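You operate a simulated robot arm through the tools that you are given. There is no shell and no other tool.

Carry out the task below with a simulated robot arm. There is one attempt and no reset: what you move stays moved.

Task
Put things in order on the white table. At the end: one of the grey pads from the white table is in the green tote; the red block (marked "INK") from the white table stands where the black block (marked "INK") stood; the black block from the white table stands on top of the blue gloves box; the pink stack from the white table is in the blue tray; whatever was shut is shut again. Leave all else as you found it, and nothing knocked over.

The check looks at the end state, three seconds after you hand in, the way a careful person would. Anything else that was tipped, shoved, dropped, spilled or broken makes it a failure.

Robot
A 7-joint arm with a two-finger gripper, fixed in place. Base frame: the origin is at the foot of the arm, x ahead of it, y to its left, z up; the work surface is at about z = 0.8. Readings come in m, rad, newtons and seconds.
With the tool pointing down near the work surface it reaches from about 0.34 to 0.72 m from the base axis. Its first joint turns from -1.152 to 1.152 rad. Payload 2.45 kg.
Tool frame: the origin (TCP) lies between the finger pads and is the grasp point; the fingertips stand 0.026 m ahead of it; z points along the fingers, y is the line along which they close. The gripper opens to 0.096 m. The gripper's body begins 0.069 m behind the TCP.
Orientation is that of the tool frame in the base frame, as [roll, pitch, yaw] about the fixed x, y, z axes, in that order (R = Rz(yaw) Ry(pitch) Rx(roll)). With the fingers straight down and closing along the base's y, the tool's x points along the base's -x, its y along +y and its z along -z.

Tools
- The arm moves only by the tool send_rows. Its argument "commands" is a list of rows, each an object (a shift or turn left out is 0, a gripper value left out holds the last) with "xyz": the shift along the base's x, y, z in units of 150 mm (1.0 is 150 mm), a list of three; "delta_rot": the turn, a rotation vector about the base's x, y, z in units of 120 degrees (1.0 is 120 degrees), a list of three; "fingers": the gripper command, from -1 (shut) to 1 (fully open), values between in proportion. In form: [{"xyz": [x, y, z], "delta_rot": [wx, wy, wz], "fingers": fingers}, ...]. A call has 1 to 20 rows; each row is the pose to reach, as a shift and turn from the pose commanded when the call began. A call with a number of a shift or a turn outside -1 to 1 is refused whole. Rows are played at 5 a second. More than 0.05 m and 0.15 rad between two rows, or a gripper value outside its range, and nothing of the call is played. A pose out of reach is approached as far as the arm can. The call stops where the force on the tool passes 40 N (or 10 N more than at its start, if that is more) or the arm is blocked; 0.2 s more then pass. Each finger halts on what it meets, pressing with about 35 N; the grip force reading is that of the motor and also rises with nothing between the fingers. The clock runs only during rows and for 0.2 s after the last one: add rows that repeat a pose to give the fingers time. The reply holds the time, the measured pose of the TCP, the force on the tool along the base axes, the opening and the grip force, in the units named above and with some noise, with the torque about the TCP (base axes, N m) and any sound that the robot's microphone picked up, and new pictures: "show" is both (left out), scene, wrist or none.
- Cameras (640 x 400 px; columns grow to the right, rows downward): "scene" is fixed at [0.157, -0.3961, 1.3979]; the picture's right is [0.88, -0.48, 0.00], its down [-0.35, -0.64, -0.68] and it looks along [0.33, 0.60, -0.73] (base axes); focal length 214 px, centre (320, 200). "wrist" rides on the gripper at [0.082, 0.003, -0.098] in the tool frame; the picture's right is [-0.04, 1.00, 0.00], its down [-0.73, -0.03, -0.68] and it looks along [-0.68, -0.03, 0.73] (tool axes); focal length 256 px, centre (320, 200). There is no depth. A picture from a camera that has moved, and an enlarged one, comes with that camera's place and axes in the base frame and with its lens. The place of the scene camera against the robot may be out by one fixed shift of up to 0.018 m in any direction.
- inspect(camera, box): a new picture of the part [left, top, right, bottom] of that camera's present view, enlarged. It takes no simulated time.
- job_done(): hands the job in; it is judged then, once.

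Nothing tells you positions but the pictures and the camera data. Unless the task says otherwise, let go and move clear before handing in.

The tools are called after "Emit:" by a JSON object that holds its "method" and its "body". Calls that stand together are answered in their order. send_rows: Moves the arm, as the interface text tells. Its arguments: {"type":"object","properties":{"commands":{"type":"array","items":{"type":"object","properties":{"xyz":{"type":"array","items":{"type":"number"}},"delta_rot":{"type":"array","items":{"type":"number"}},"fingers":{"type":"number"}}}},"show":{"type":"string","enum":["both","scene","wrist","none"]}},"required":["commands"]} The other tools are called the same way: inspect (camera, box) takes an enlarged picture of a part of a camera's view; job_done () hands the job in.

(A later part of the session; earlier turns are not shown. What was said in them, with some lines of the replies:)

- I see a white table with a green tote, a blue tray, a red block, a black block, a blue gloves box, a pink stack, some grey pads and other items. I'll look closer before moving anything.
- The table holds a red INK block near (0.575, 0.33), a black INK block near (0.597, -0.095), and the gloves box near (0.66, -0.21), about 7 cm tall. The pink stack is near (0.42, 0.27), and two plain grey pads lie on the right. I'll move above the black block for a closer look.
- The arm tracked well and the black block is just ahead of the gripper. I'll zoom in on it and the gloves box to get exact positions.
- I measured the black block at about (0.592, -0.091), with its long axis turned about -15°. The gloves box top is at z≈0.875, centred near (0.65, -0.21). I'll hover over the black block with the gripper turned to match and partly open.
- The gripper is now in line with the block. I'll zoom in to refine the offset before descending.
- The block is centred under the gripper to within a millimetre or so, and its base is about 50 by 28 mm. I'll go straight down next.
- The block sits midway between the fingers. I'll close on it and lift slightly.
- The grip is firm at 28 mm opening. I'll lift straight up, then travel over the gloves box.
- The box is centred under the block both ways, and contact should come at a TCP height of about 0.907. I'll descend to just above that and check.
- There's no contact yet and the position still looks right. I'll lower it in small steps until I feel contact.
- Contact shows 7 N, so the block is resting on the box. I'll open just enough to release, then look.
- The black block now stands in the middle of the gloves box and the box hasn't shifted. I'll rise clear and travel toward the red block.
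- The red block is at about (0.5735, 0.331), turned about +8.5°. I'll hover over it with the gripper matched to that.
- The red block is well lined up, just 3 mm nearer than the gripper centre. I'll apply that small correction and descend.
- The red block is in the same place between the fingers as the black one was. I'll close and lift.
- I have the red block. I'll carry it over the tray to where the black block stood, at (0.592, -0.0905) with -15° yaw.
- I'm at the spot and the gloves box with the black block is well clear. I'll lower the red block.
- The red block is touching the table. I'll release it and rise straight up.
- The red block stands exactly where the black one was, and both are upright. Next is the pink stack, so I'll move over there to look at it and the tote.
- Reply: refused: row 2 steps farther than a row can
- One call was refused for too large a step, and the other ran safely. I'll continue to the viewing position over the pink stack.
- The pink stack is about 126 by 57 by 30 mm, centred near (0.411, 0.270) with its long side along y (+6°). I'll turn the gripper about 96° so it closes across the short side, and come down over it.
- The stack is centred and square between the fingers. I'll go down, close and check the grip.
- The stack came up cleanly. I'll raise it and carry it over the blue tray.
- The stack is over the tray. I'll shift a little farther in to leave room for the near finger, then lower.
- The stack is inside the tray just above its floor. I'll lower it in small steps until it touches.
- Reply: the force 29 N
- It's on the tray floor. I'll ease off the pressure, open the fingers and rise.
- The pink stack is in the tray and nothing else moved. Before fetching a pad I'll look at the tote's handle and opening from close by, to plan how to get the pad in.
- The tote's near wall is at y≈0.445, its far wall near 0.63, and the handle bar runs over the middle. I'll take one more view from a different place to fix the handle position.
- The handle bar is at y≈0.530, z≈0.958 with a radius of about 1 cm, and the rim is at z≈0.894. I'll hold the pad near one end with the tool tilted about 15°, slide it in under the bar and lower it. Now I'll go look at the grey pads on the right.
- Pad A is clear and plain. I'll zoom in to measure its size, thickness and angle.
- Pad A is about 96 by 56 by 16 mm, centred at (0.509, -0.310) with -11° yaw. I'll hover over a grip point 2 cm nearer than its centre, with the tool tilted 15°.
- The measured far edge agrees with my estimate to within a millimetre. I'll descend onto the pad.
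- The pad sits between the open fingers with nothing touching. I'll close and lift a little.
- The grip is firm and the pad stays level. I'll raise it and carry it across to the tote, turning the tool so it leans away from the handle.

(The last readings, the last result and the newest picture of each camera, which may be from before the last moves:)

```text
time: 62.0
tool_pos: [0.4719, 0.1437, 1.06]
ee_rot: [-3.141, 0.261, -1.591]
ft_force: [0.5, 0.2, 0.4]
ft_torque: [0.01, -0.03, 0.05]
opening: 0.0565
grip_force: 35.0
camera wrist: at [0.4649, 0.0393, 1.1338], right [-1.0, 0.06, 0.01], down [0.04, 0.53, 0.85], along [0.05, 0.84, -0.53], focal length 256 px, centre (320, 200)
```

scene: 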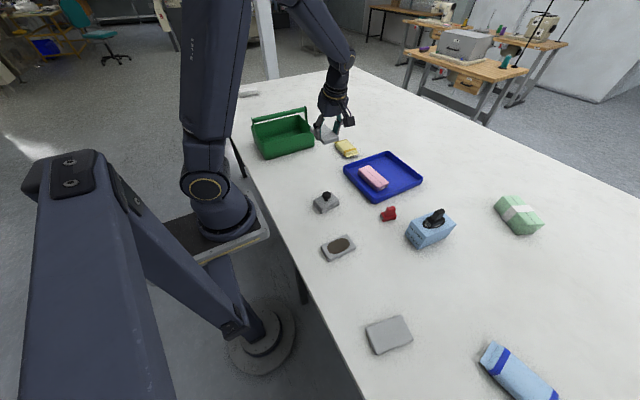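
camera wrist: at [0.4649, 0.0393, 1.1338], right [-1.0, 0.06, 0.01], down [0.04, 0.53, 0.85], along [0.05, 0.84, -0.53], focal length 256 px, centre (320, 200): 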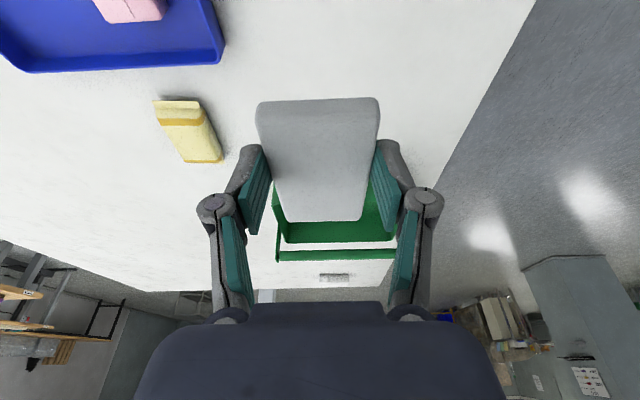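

The pad is level and the tool now leans away from the handle. I'll move up to just short of the tote's near wall, staying high.

Emit:
{"method": "send_rows", "body": {"commands": [{"xyz": [-0.03, 0.25, 0]}, {"xyz": [-0.07, 0.5, 0]}, {"xyz": [-0.1, 0.75, 0]}, {"xyz": [-0.14, 1.0, 0]}], "show": "none"}}

Emit:
{"method": "send_rows", "body": {"commands": [{"xyz": [0, 0.2, 0]}, {"xyz": [0, 0.4, 0]}, {"xyz": [0, 0.6, 0]}, {"xyz": [0, 0.8, 0]}, {"xyz": [0, 0.85, 0]}, {"xyz": [0, 0.85, 0]}], "show": "both"}}

Emit:
{"method": "inspect", "body": {"camera": "scene", "box": [240, 70, 350, 170]}}

Emit:
{"method": "inspect", "body": {"camera": "wrist", "box": [200, 60, 440, 230]}}

```text
time: 63.0
tool_pos: [0.4501, 0.2918, 1.0602]
ee_rot: [-3.139, 0.262, -1.594]
ft_force: [0.1, 0.4, -1.4]
ft_torque: [0.03, -0.02, 0.02]
opening: 0.0568
grip_force: 35.3
```

```text
time: 64.4
tool_pos: [0.4514, 0.4213, 1.059]
ee_rot: [-3.14, 0.262, -1.594]
ft_force: [0.7, 0.2, 0.2]
ft_torque: [0.03, 0.02, 0.02]
opening: 0.0566
grip_force: 34.4
camera wrist: at [0.4442, 0.3163, 1.1327], right [-1.0, 0.06, 0.01], down [0.04, 0.53, 0.85], along [0.05, 0.84, -0.53], focal length 256 px, centre (320, 200)
```

scene: 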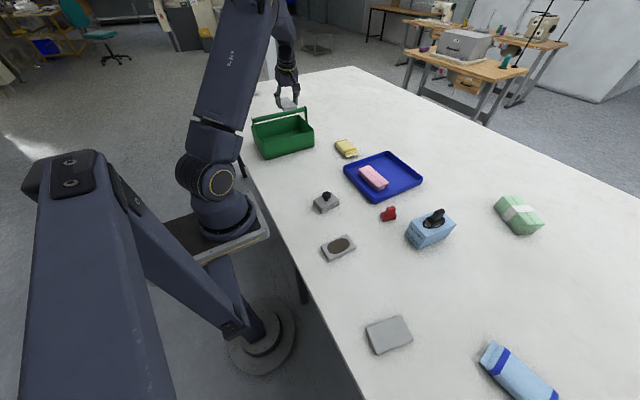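
wrist: 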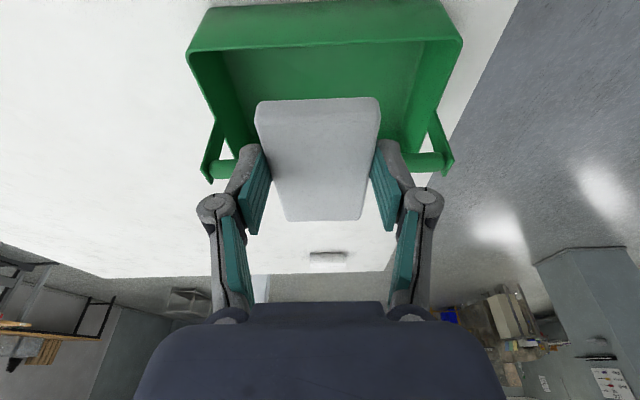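

```text
4.00 times, centred on (295, 120) of scene
camera zoom: at [0.1571, -0.3961, 1.3979], right [0.88, -0.48, 0.0], down [-0.35, -0.64, -0.68], along [0.33, 0.6, -0.73], focal length 858 px, centre (420, 520)
```

zoom: 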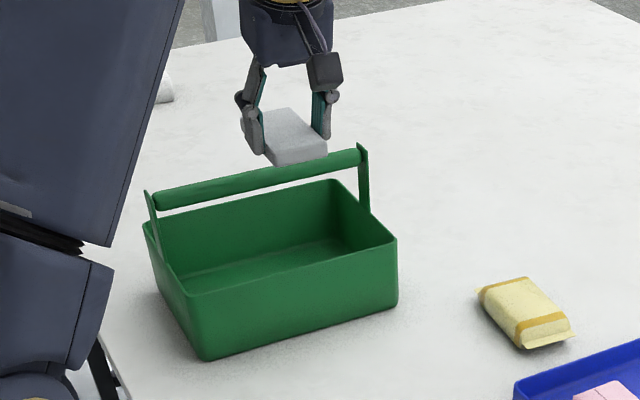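

```text
2.35 times, centred on (320, 145) of wrist
camera zoom: at [0.4442, 0.3163, 1.1327], right [-1.0, 0.06, 0.01], down [0.04, 0.53, 0.85], along [0.05, 0.84, -0.53], focal length 602 px, centre (320, 329)
```

zoom: 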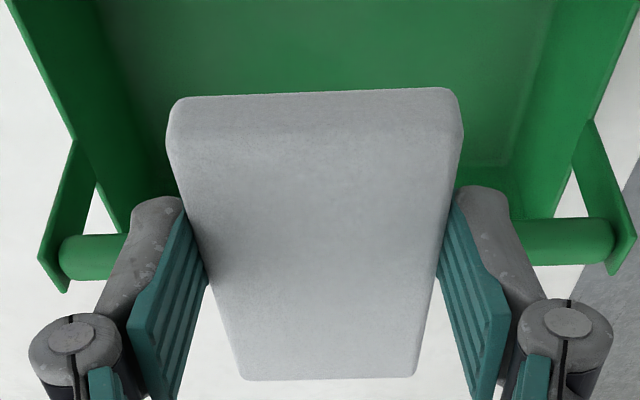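

The pad is clear of the handle by about 2.5 cm. I'll lower it to a height between the rim and the handle bar, still short of the bar.

Emit:
{"method": "send_rows", "body": {"commands": [{"xyz": [0, 0, -0.2]}, {"xyz": [0, 0, -0.4]}, {"xyz": [0, 0, -0.6]}, {"xyz": [0, 0, -0.73]}, {"xyz": [0, 0, -0.793]}, {"xyz": [0, 0, -0.793]}], "show": "both"}}

Emit:
{"method": "inspect", "body": {"camera": "scene", "box": [240, 70, 350, 170]}}

Emit:
{"method": "inspect", "body": {"camera": "wrist", "box": [160, 60, 480, 260]}}

```text
time: 65.8
tool_pos: [0.4507, 0.421, 0.9398]
ee_rot: [-3.139, 0.261, -1.594]
ft_force: [0.2, 0.3, 0.0]
ft_torque: [0.0, 0.01, 0.0]
opening: 0.0565
grip_force: 34.8
camera wrist: at [0.4448, 0.3171, 1.0134], right [-1.0, 0.06, 0.01], down [0.04, 0.53, 0.85], along [0.05, 0.84, -0.53], focal length 256 px, centre (320, 200)
```

scene: 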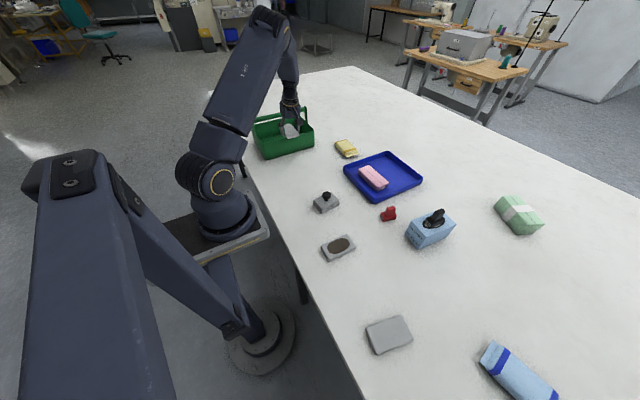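
wrist: 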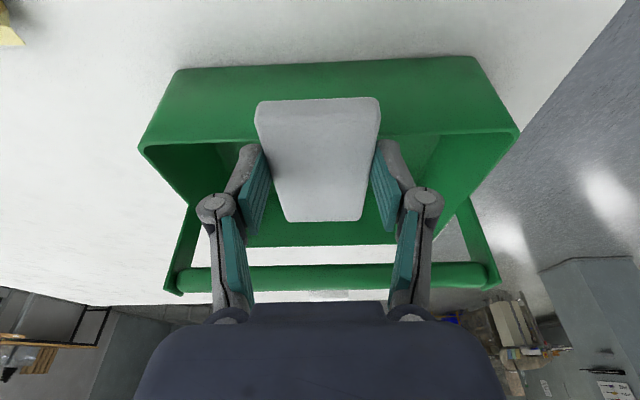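

```text
4.00 times, centred on (295, 120) of scene
camera zoom: at [0.1571, -0.3961, 1.3979], right [0.88, -0.48, 0.0], down [-0.35, -0.64, -0.68], along [0.33, 0.6, -0.73], focal length 858 px, centre (420, 520)
```

zoom: 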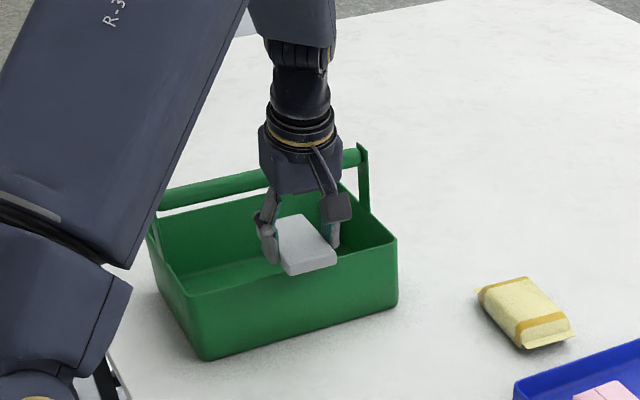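

```text
2.00 times, centred on (320, 160) of wrist
camera zoom: at [0.4448, 0.3171, 1.0134], right [-1.0, 0.06, 0.01], down [0.04, 0.53, 0.85], along [0.05, 0.84, -0.53], focal length 512 px, centre (320, 280)
```

zoom: 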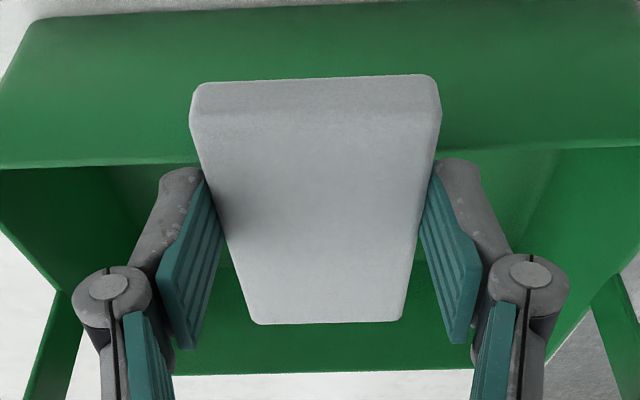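

The pad is level at a height between the rim and the bar. I'll slide it inward under the handle.

Emit:
{"method": "send_rows", "body": {"commands": [{"xyz": [0, 0.12, 0]}, {"xyz": [0, 0.24, 0]}, {"xyz": [0, 0.36, 0]}, {"xyz": [0, 0.44, 0]}, {"xyz": [0, 0.44, 0]}], "show": "both"}}

Emit:
{"method": "inspect", "body": {"camera": "scene", "box": [240, 70, 350, 170]}}

Emit:
{"method": "inspect", "body": {"camera": "wrist", "box": [160, 60, 480, 310]}}

```text
time: 67.0
tool_pos: [0.451, 0.4877, 0.9398]
ee_rot: [-3.141, 0.26, -1.594]
ft_force: [-0.2, 0.4, -0.7]
ft_torque: [-0.03, -0.01, -0.01]
opening: 0.0568
grip_force: 35.7
camera wrist: at [0.4451, 0.3831, 1.0138], right [-1.0, 0.06, 0.01], down [0.04, 0.53, 0.85], along [0.05, 0.84, -0.53], focal length 256 px, centre (320, 200)
```

scene: 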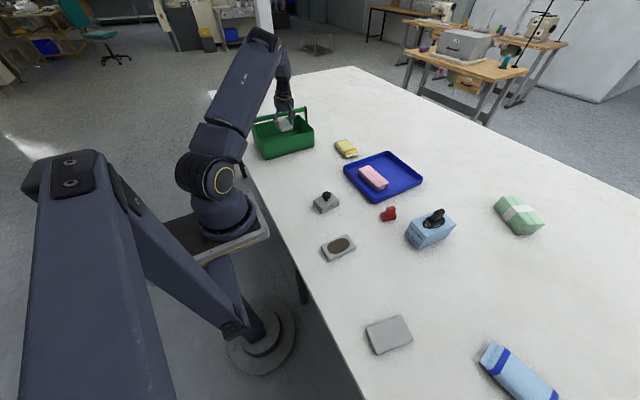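
wrist: 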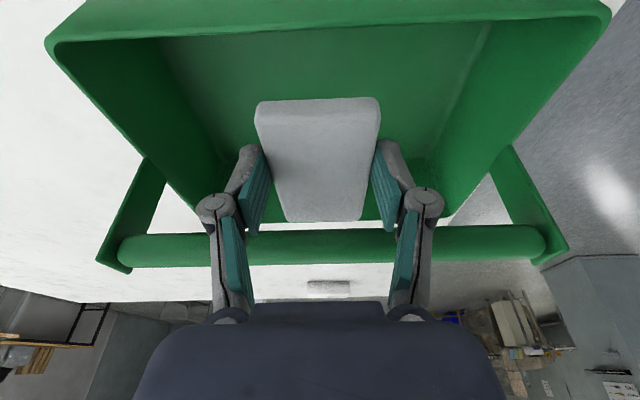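

```text
4.00 times, centred on (295, 120) of scene
camera zoom: at [0.1571, -0.3961, 1.3979], right [0.88, -0.48, 0.0], down [-0.35, -0.64, -0.68], along [0.33, 0.6, -0.73], focal length 858 px, centre (420, 520)
```

zoom: 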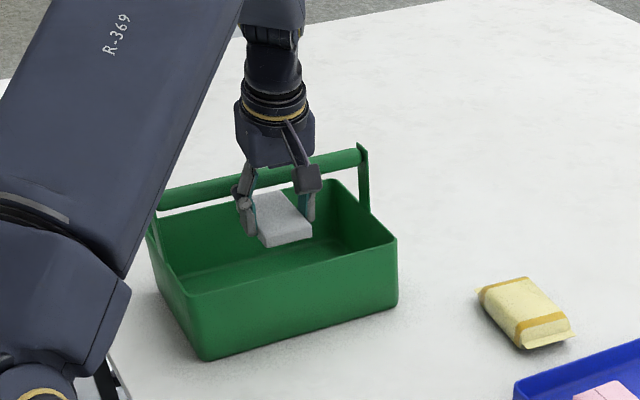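

```text
1.60 times, centred on (320, 185) of wrist
camera zoom: at [0.4451, 0.3831, 1.0138], right [-1.0, 0.06, 0.01], down [0.04, 0.53, 0.85], along [0.05, 0.84, -0.53], focal length 410 px, centre (320, 224)
```

zoom: 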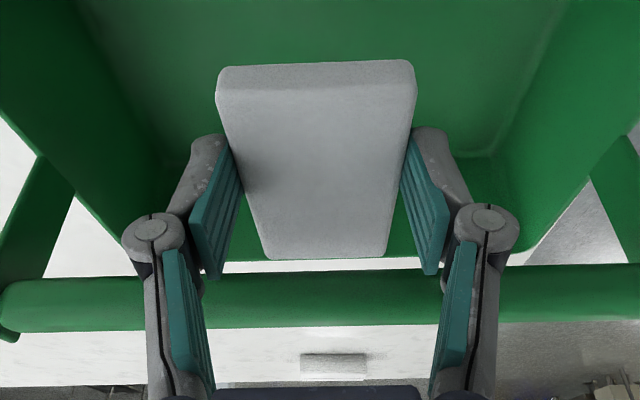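

The fingers are about 1.7 cm clear of the bar and the pad is over the tote floor. I'll lower it slowly.

Emit:
{"method": "send_rows", "body": {"commands": [{"xyz": [0, 0, -0.12]}, {"xyz": [0, 0, -0.24]}, {"xyz": [0, 0, -0.36]}, {"xyz": [0, 0, -0.36]}], "show": "both"}}

Emit:
{"method": "inspect", "body": {"camera": "scene", "box": [240, 70, 350, 170]}}

```text
time: 68.0
tool_pos: [0.4501, 0.4854, 0.8869]
ee_rot: [-3.139, 0.262, -1.595]
ft_force: [0.6, 0.0, 0.1]
ft_torque: [0.0, -0.01, -0.01]
opening: 0.0564
grip_force: 34.5
camera wrist: at [0.4445, 0.3826, 0.9596], right [-1.0, 0.06, 0.01], down [0.04, 0.53, 0.85], along [0.05, 0.84, -0.53], focal length 256 px, centre (320, 200)
```

scene: 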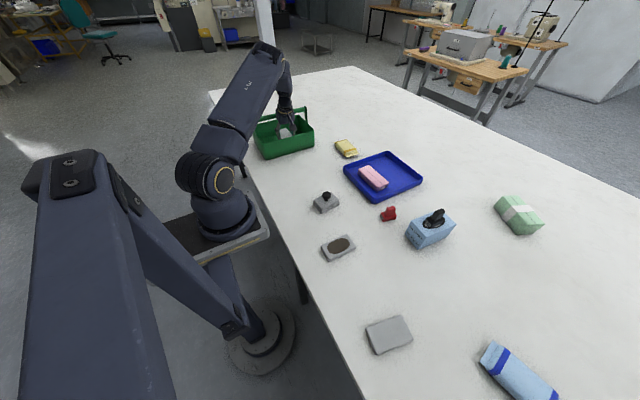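
wrist: 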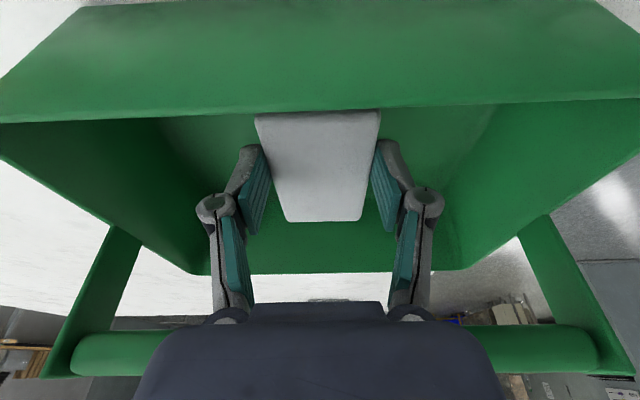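

```text
4.00 times, centred on (295, 120) of scene
camera zoom: at [0.1571, -0.3961, 1.3979], right [0.88, -0.48, 0.0], down [-0.35, -0.64, -0.68], along [0.33, 0.6, -0.73], focal length 858 px, centre (420, 520)
```

zoom: 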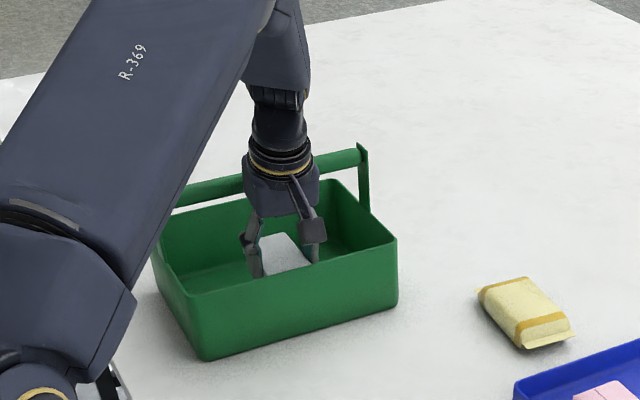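

Emit:
{"method": "send_rows", "body": {"commands": [{"xyz": [0, 0, -0.1]}, {"xyz": [0, 0, -0.2]}, {"xyz": [0, 0, -0.28]}, {"xyz": [0, 0, -0.28]}], "show": "both"}}

Emit:
{"method": "inspect", "body": {"camera": "scene", "box": [240, 70, 350, 170]}}

```text
time: 69.0
tool_pos: [0.4511, 0.4867, 0.8442]
ee_rot: [-3.141, 0.261, -1.595]
ft_force: [0.4, -0.1, -0.1]
ft_torque: [0.03, 0.02, -0.01]
opening: 0.0569
grip_force: 35.4
camera wrist: at [0.4443, 0.3825, 0.9175], right [-1.0, 0.06, 0.01], down [0.04, 0.53, 0.85], along [0.05, 0.84, -0.53], focal length 256 px, centre (320, 200)
```

scene: 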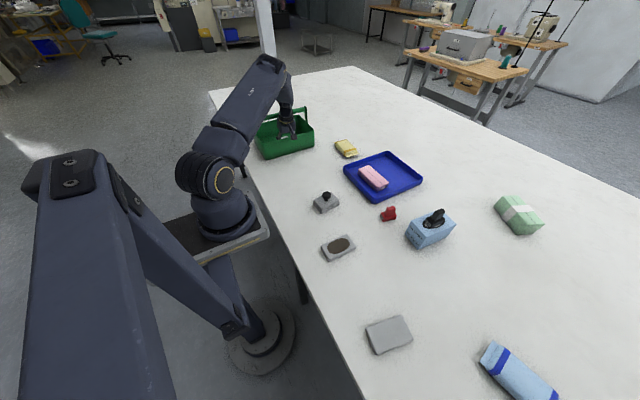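
wrist: 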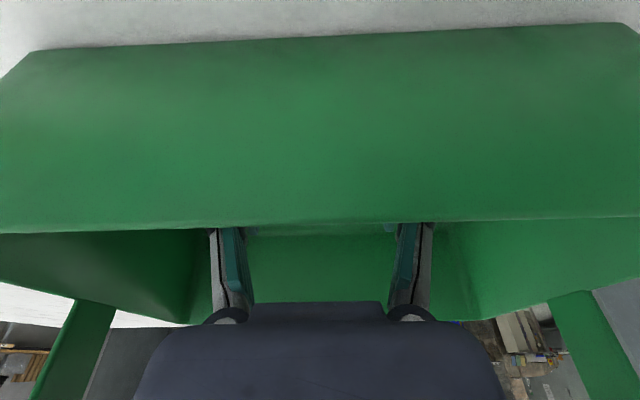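

```text
4.00 times, centred on (295, 120) of scene
camera zoom: at [0.1571, -0.3961, 1.3979], right [0.88, -0.48, 0.0], down [-0.35, -0.64, -0.68], along [0.33, 0.6, -0.73], focal length 858 px, centre (420, 520)
```

zoom: 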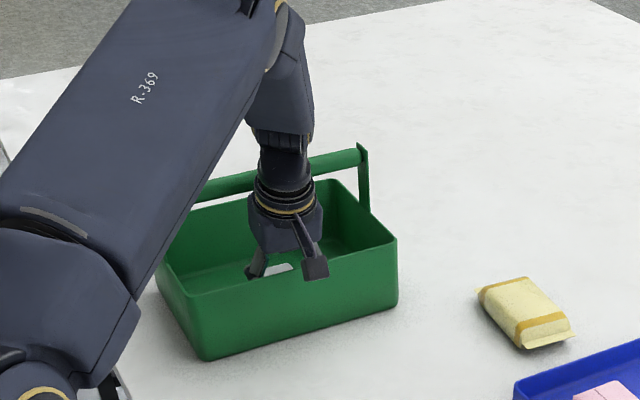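

All clear so far. I'll take the last centimetre in small steps until I feel the tote floor.

Emit:
{"method": "send_rows", "body": {"commands": [{"xyz": [0, 0, -0.02]}, {"xyz": [0, 0, -0.04]}, {"xyz": [0, 0, -0.04]}], "show": "none"}}

Emit:
{"method": "send_rows", "body": {"commands": [{"xyz": [0, 0, -0.01]}, {"xyz": [0, 0, -0.01]}], "show": "none"}}

Emit:
{"method": "send_rows", "body": {"commands": [{"xyz": [0, 0, -0.008]}, {"xyz": [0, 0, -0.008]}], "show": "none"}}

```text
time: 69.8
tool_pos: [0.451, 0.4864, 0.838]
ee_rot: [-3.141, 0.262, -1.595]
ft_force: [0.0, 0.2, -0.8]
ft_torque: [-0.01, 0.0, 0.01]
opening: 0.0568
grip_force: 35.5
```

```text
time: 70.4
tool_pos: [0.4498, 0.4864, 0.8355]
ee_rot: [-3.138, 0.262, -1.592]
ft_force: [1.2, 0.2, 0.4]
ft_torque: [0.0, 0.0, -0.01]
opening: 0.0566
grip_force: 35.2
```

```text
time: 71.0
tool_pos: [0.451, 0.4865, 0.836]
ee_rot: [-3.138, 0.263, -1.594]
ft_force: [-0.9, -2.8, 8.7]
ft_torque: [-0.02, 0.02, 0.05]
opening: 0.0566
grip_force: 35.1
```

It's resting on the tote floor. I'll release, then rise while easing slightly away from the handle.

Emit:
{"method": "send_rows", "body": {"commands": [{"xyz": [0, 0, 0.004]}, {"xyz": [0, 0, 0.004], "fingers": 0.3}, {"xyz": [0, 0, 0.004], "fingers": 0.5}, {"xyz": [0, 0, 0.004], "fingers": 0.5}, {"xyz": [0, 0, 0.1], "fingers": 0.5}, {"xyz": [0, 0, 0.25], "fingers": 0.5}, {"xyz": [0, -0.04, 0.4], "fingers": 0.5}, {"xyz": [0, -0.08, 0.6], "fingers": 0.5}, {"xyz": [0, -0.08, 0.8], "fingers": 0.5}, {"xyz": [0, -0.08, 1.0], "fingers": 0.5}, {"xyz": [0, -0.08, 1.0], "fingers": 0.5}], "show": "both"}}

```text
time: 73.4
tool_pos: [0.4497, 0.4742, 0.9866]
ee_rot: [-3.14, 0.261, -1.593]
ft_force: [-0.4, -0.8, 0.4]
ft_torque: [-0.01, -0.01, -0.01]
opening: 0.072
grip_force: 0.1
camera wrist: at [0.4445, 0.3707, 1.0596], right [-1.0, 0.06, 0.01], down [0.04, 0.53, 0.85], along [0.05, 0.84, -0.53], focal length 256 px, centre (320, 200)
```

scene: 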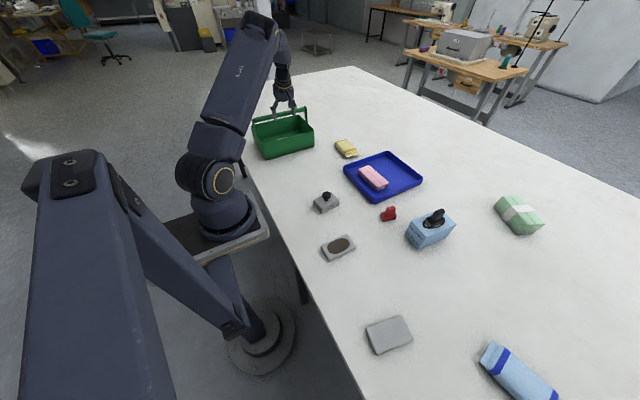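
wrist: 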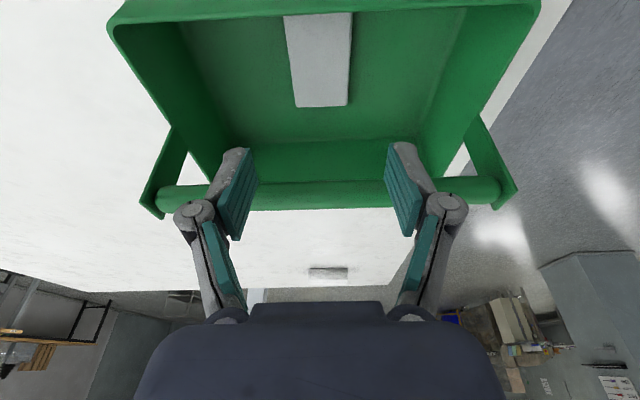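

The pad lies flat on the tote floor. I'll rise clear, move away from the tote and check the whole table.

Emit:
{"method": "send_rows", "body": {"commands": [{"xyz": [0, 0, 0.25]}, {"xyz": [0, 0, 0.5]}, {"xyz": [0, -0.25, 0.7]}, {"xyz": [0, -0.5, 0.9]}, {"xyz": [0, -0.75, 0.9]}, {"xyz": [0, -1.0, 0.9]}, {"xyz": [0, -1.0, 0.9]}], "show": "both"}}

Emit:
{"method": "inspect", "body": {"camera": "scene", "box": [220, 80, 350, 180]}}

Emit:
{"method": "inspect", "body": {"camera": "scene", "box": [300, 140, 480, 270]}}

Emit:
{"method": "inspect", "body": {"camera": "scene", "box": [340, 190, 600, 400]}}

```text
time: 75.0
tool_pos: [0.4493, 0.3245, 1.1217]
ee_rot: [-3.141, 0.261, -1.592]
ft_force: [0.1, -1.5, -0.2]
ft_torque: [0.0, -0.03, 0.0]
opening: 0.0719
grip_force: 0.0
camera wrist: at [0.444, 0.2198, 1.1953], right [-1.0, 0.06, 0.01], down [0.04, 0.53, 0.85], along [0.05, 0.84, -0.53], focal length 256 px, centre (320, 200)
```

scene: 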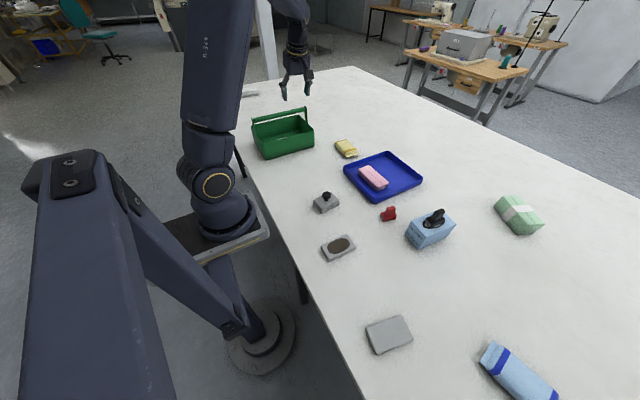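
wrist: 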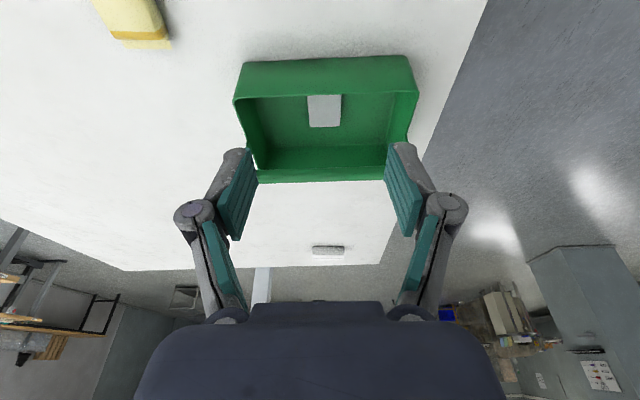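

```text
4.00 times, centred on (285, 130) of scene
camera zoom: at [0.157, -0.3961, 1.3979], right [0.87, -0.48, 0.0], down [-0.35, -0.64, -0.68], along [0.33, 0.6, -0.73], focal length 858 px, centre (460, 480)
```

zoom: 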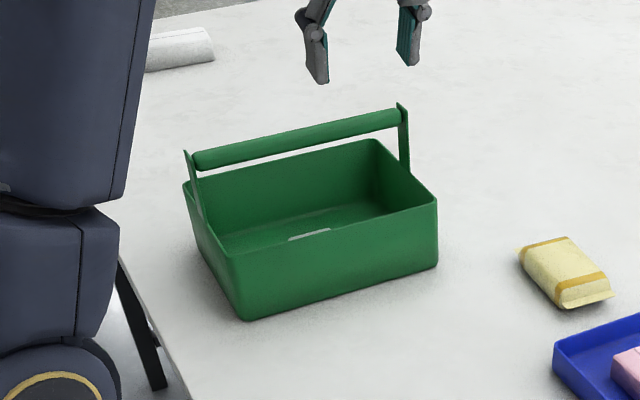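

```text
3.08 times, centred on (390, 205) of scene
camera zoom: at [0.157, -0.3961, 1.3979], right [0.87, -0.48, 0.0], down [-0.35, -0.64, -0.68], along [0.33, 0.6, -0.73], focal length 660 px, centre (105, 185)
```

zoom: 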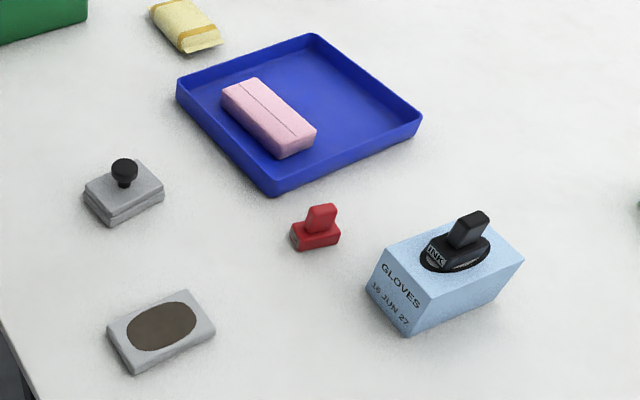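

```text
1.90 times, centred on (470, 295) of scene
camera zoom: at [0.157, -0.3961, 1.3979], right [0.87, -0.48, 0.0], down [-0.35, -0.64, -0.68], along [0.33, 0.6, -0.73], focal length 408 px, centre (34, 19)
```

zoom: 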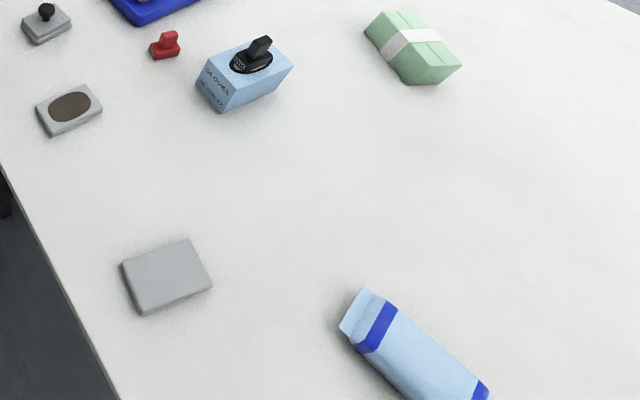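

Every goal is met: the grey pad is in the green tote, red stands on black's old spot, and black stands on the gloves box. The pink stack is in the blue tray, the lidded box is still shut, nothing else has moved, and the arm is clear. I'm handing in.

Emit:
{"method": "job_done", "body": {}}

```text
The job is handed in.
```

The table is in order and I've handed the job in. The last pictures showed everything in place, but I haven't seen the result of the check itself.

- **Grey pad:** the plain pad from beside the gloves box now lies flat on the floor of the green tote, on the near side of the handle. The other plain pad is untouched.
- **Red block:** it stands upright where the black block stood, turned the same way.
- **Black block:** it stands upright in the middle of the blue gloves box, and the box did not shift.
- **Pink stack:** it lies inside the blue tray.
- **Everything else:** I never opened the knobbed grey box, so it is still shut. Nothing was knocked over or moved out of place, and the gripper is empty and clear of the table.
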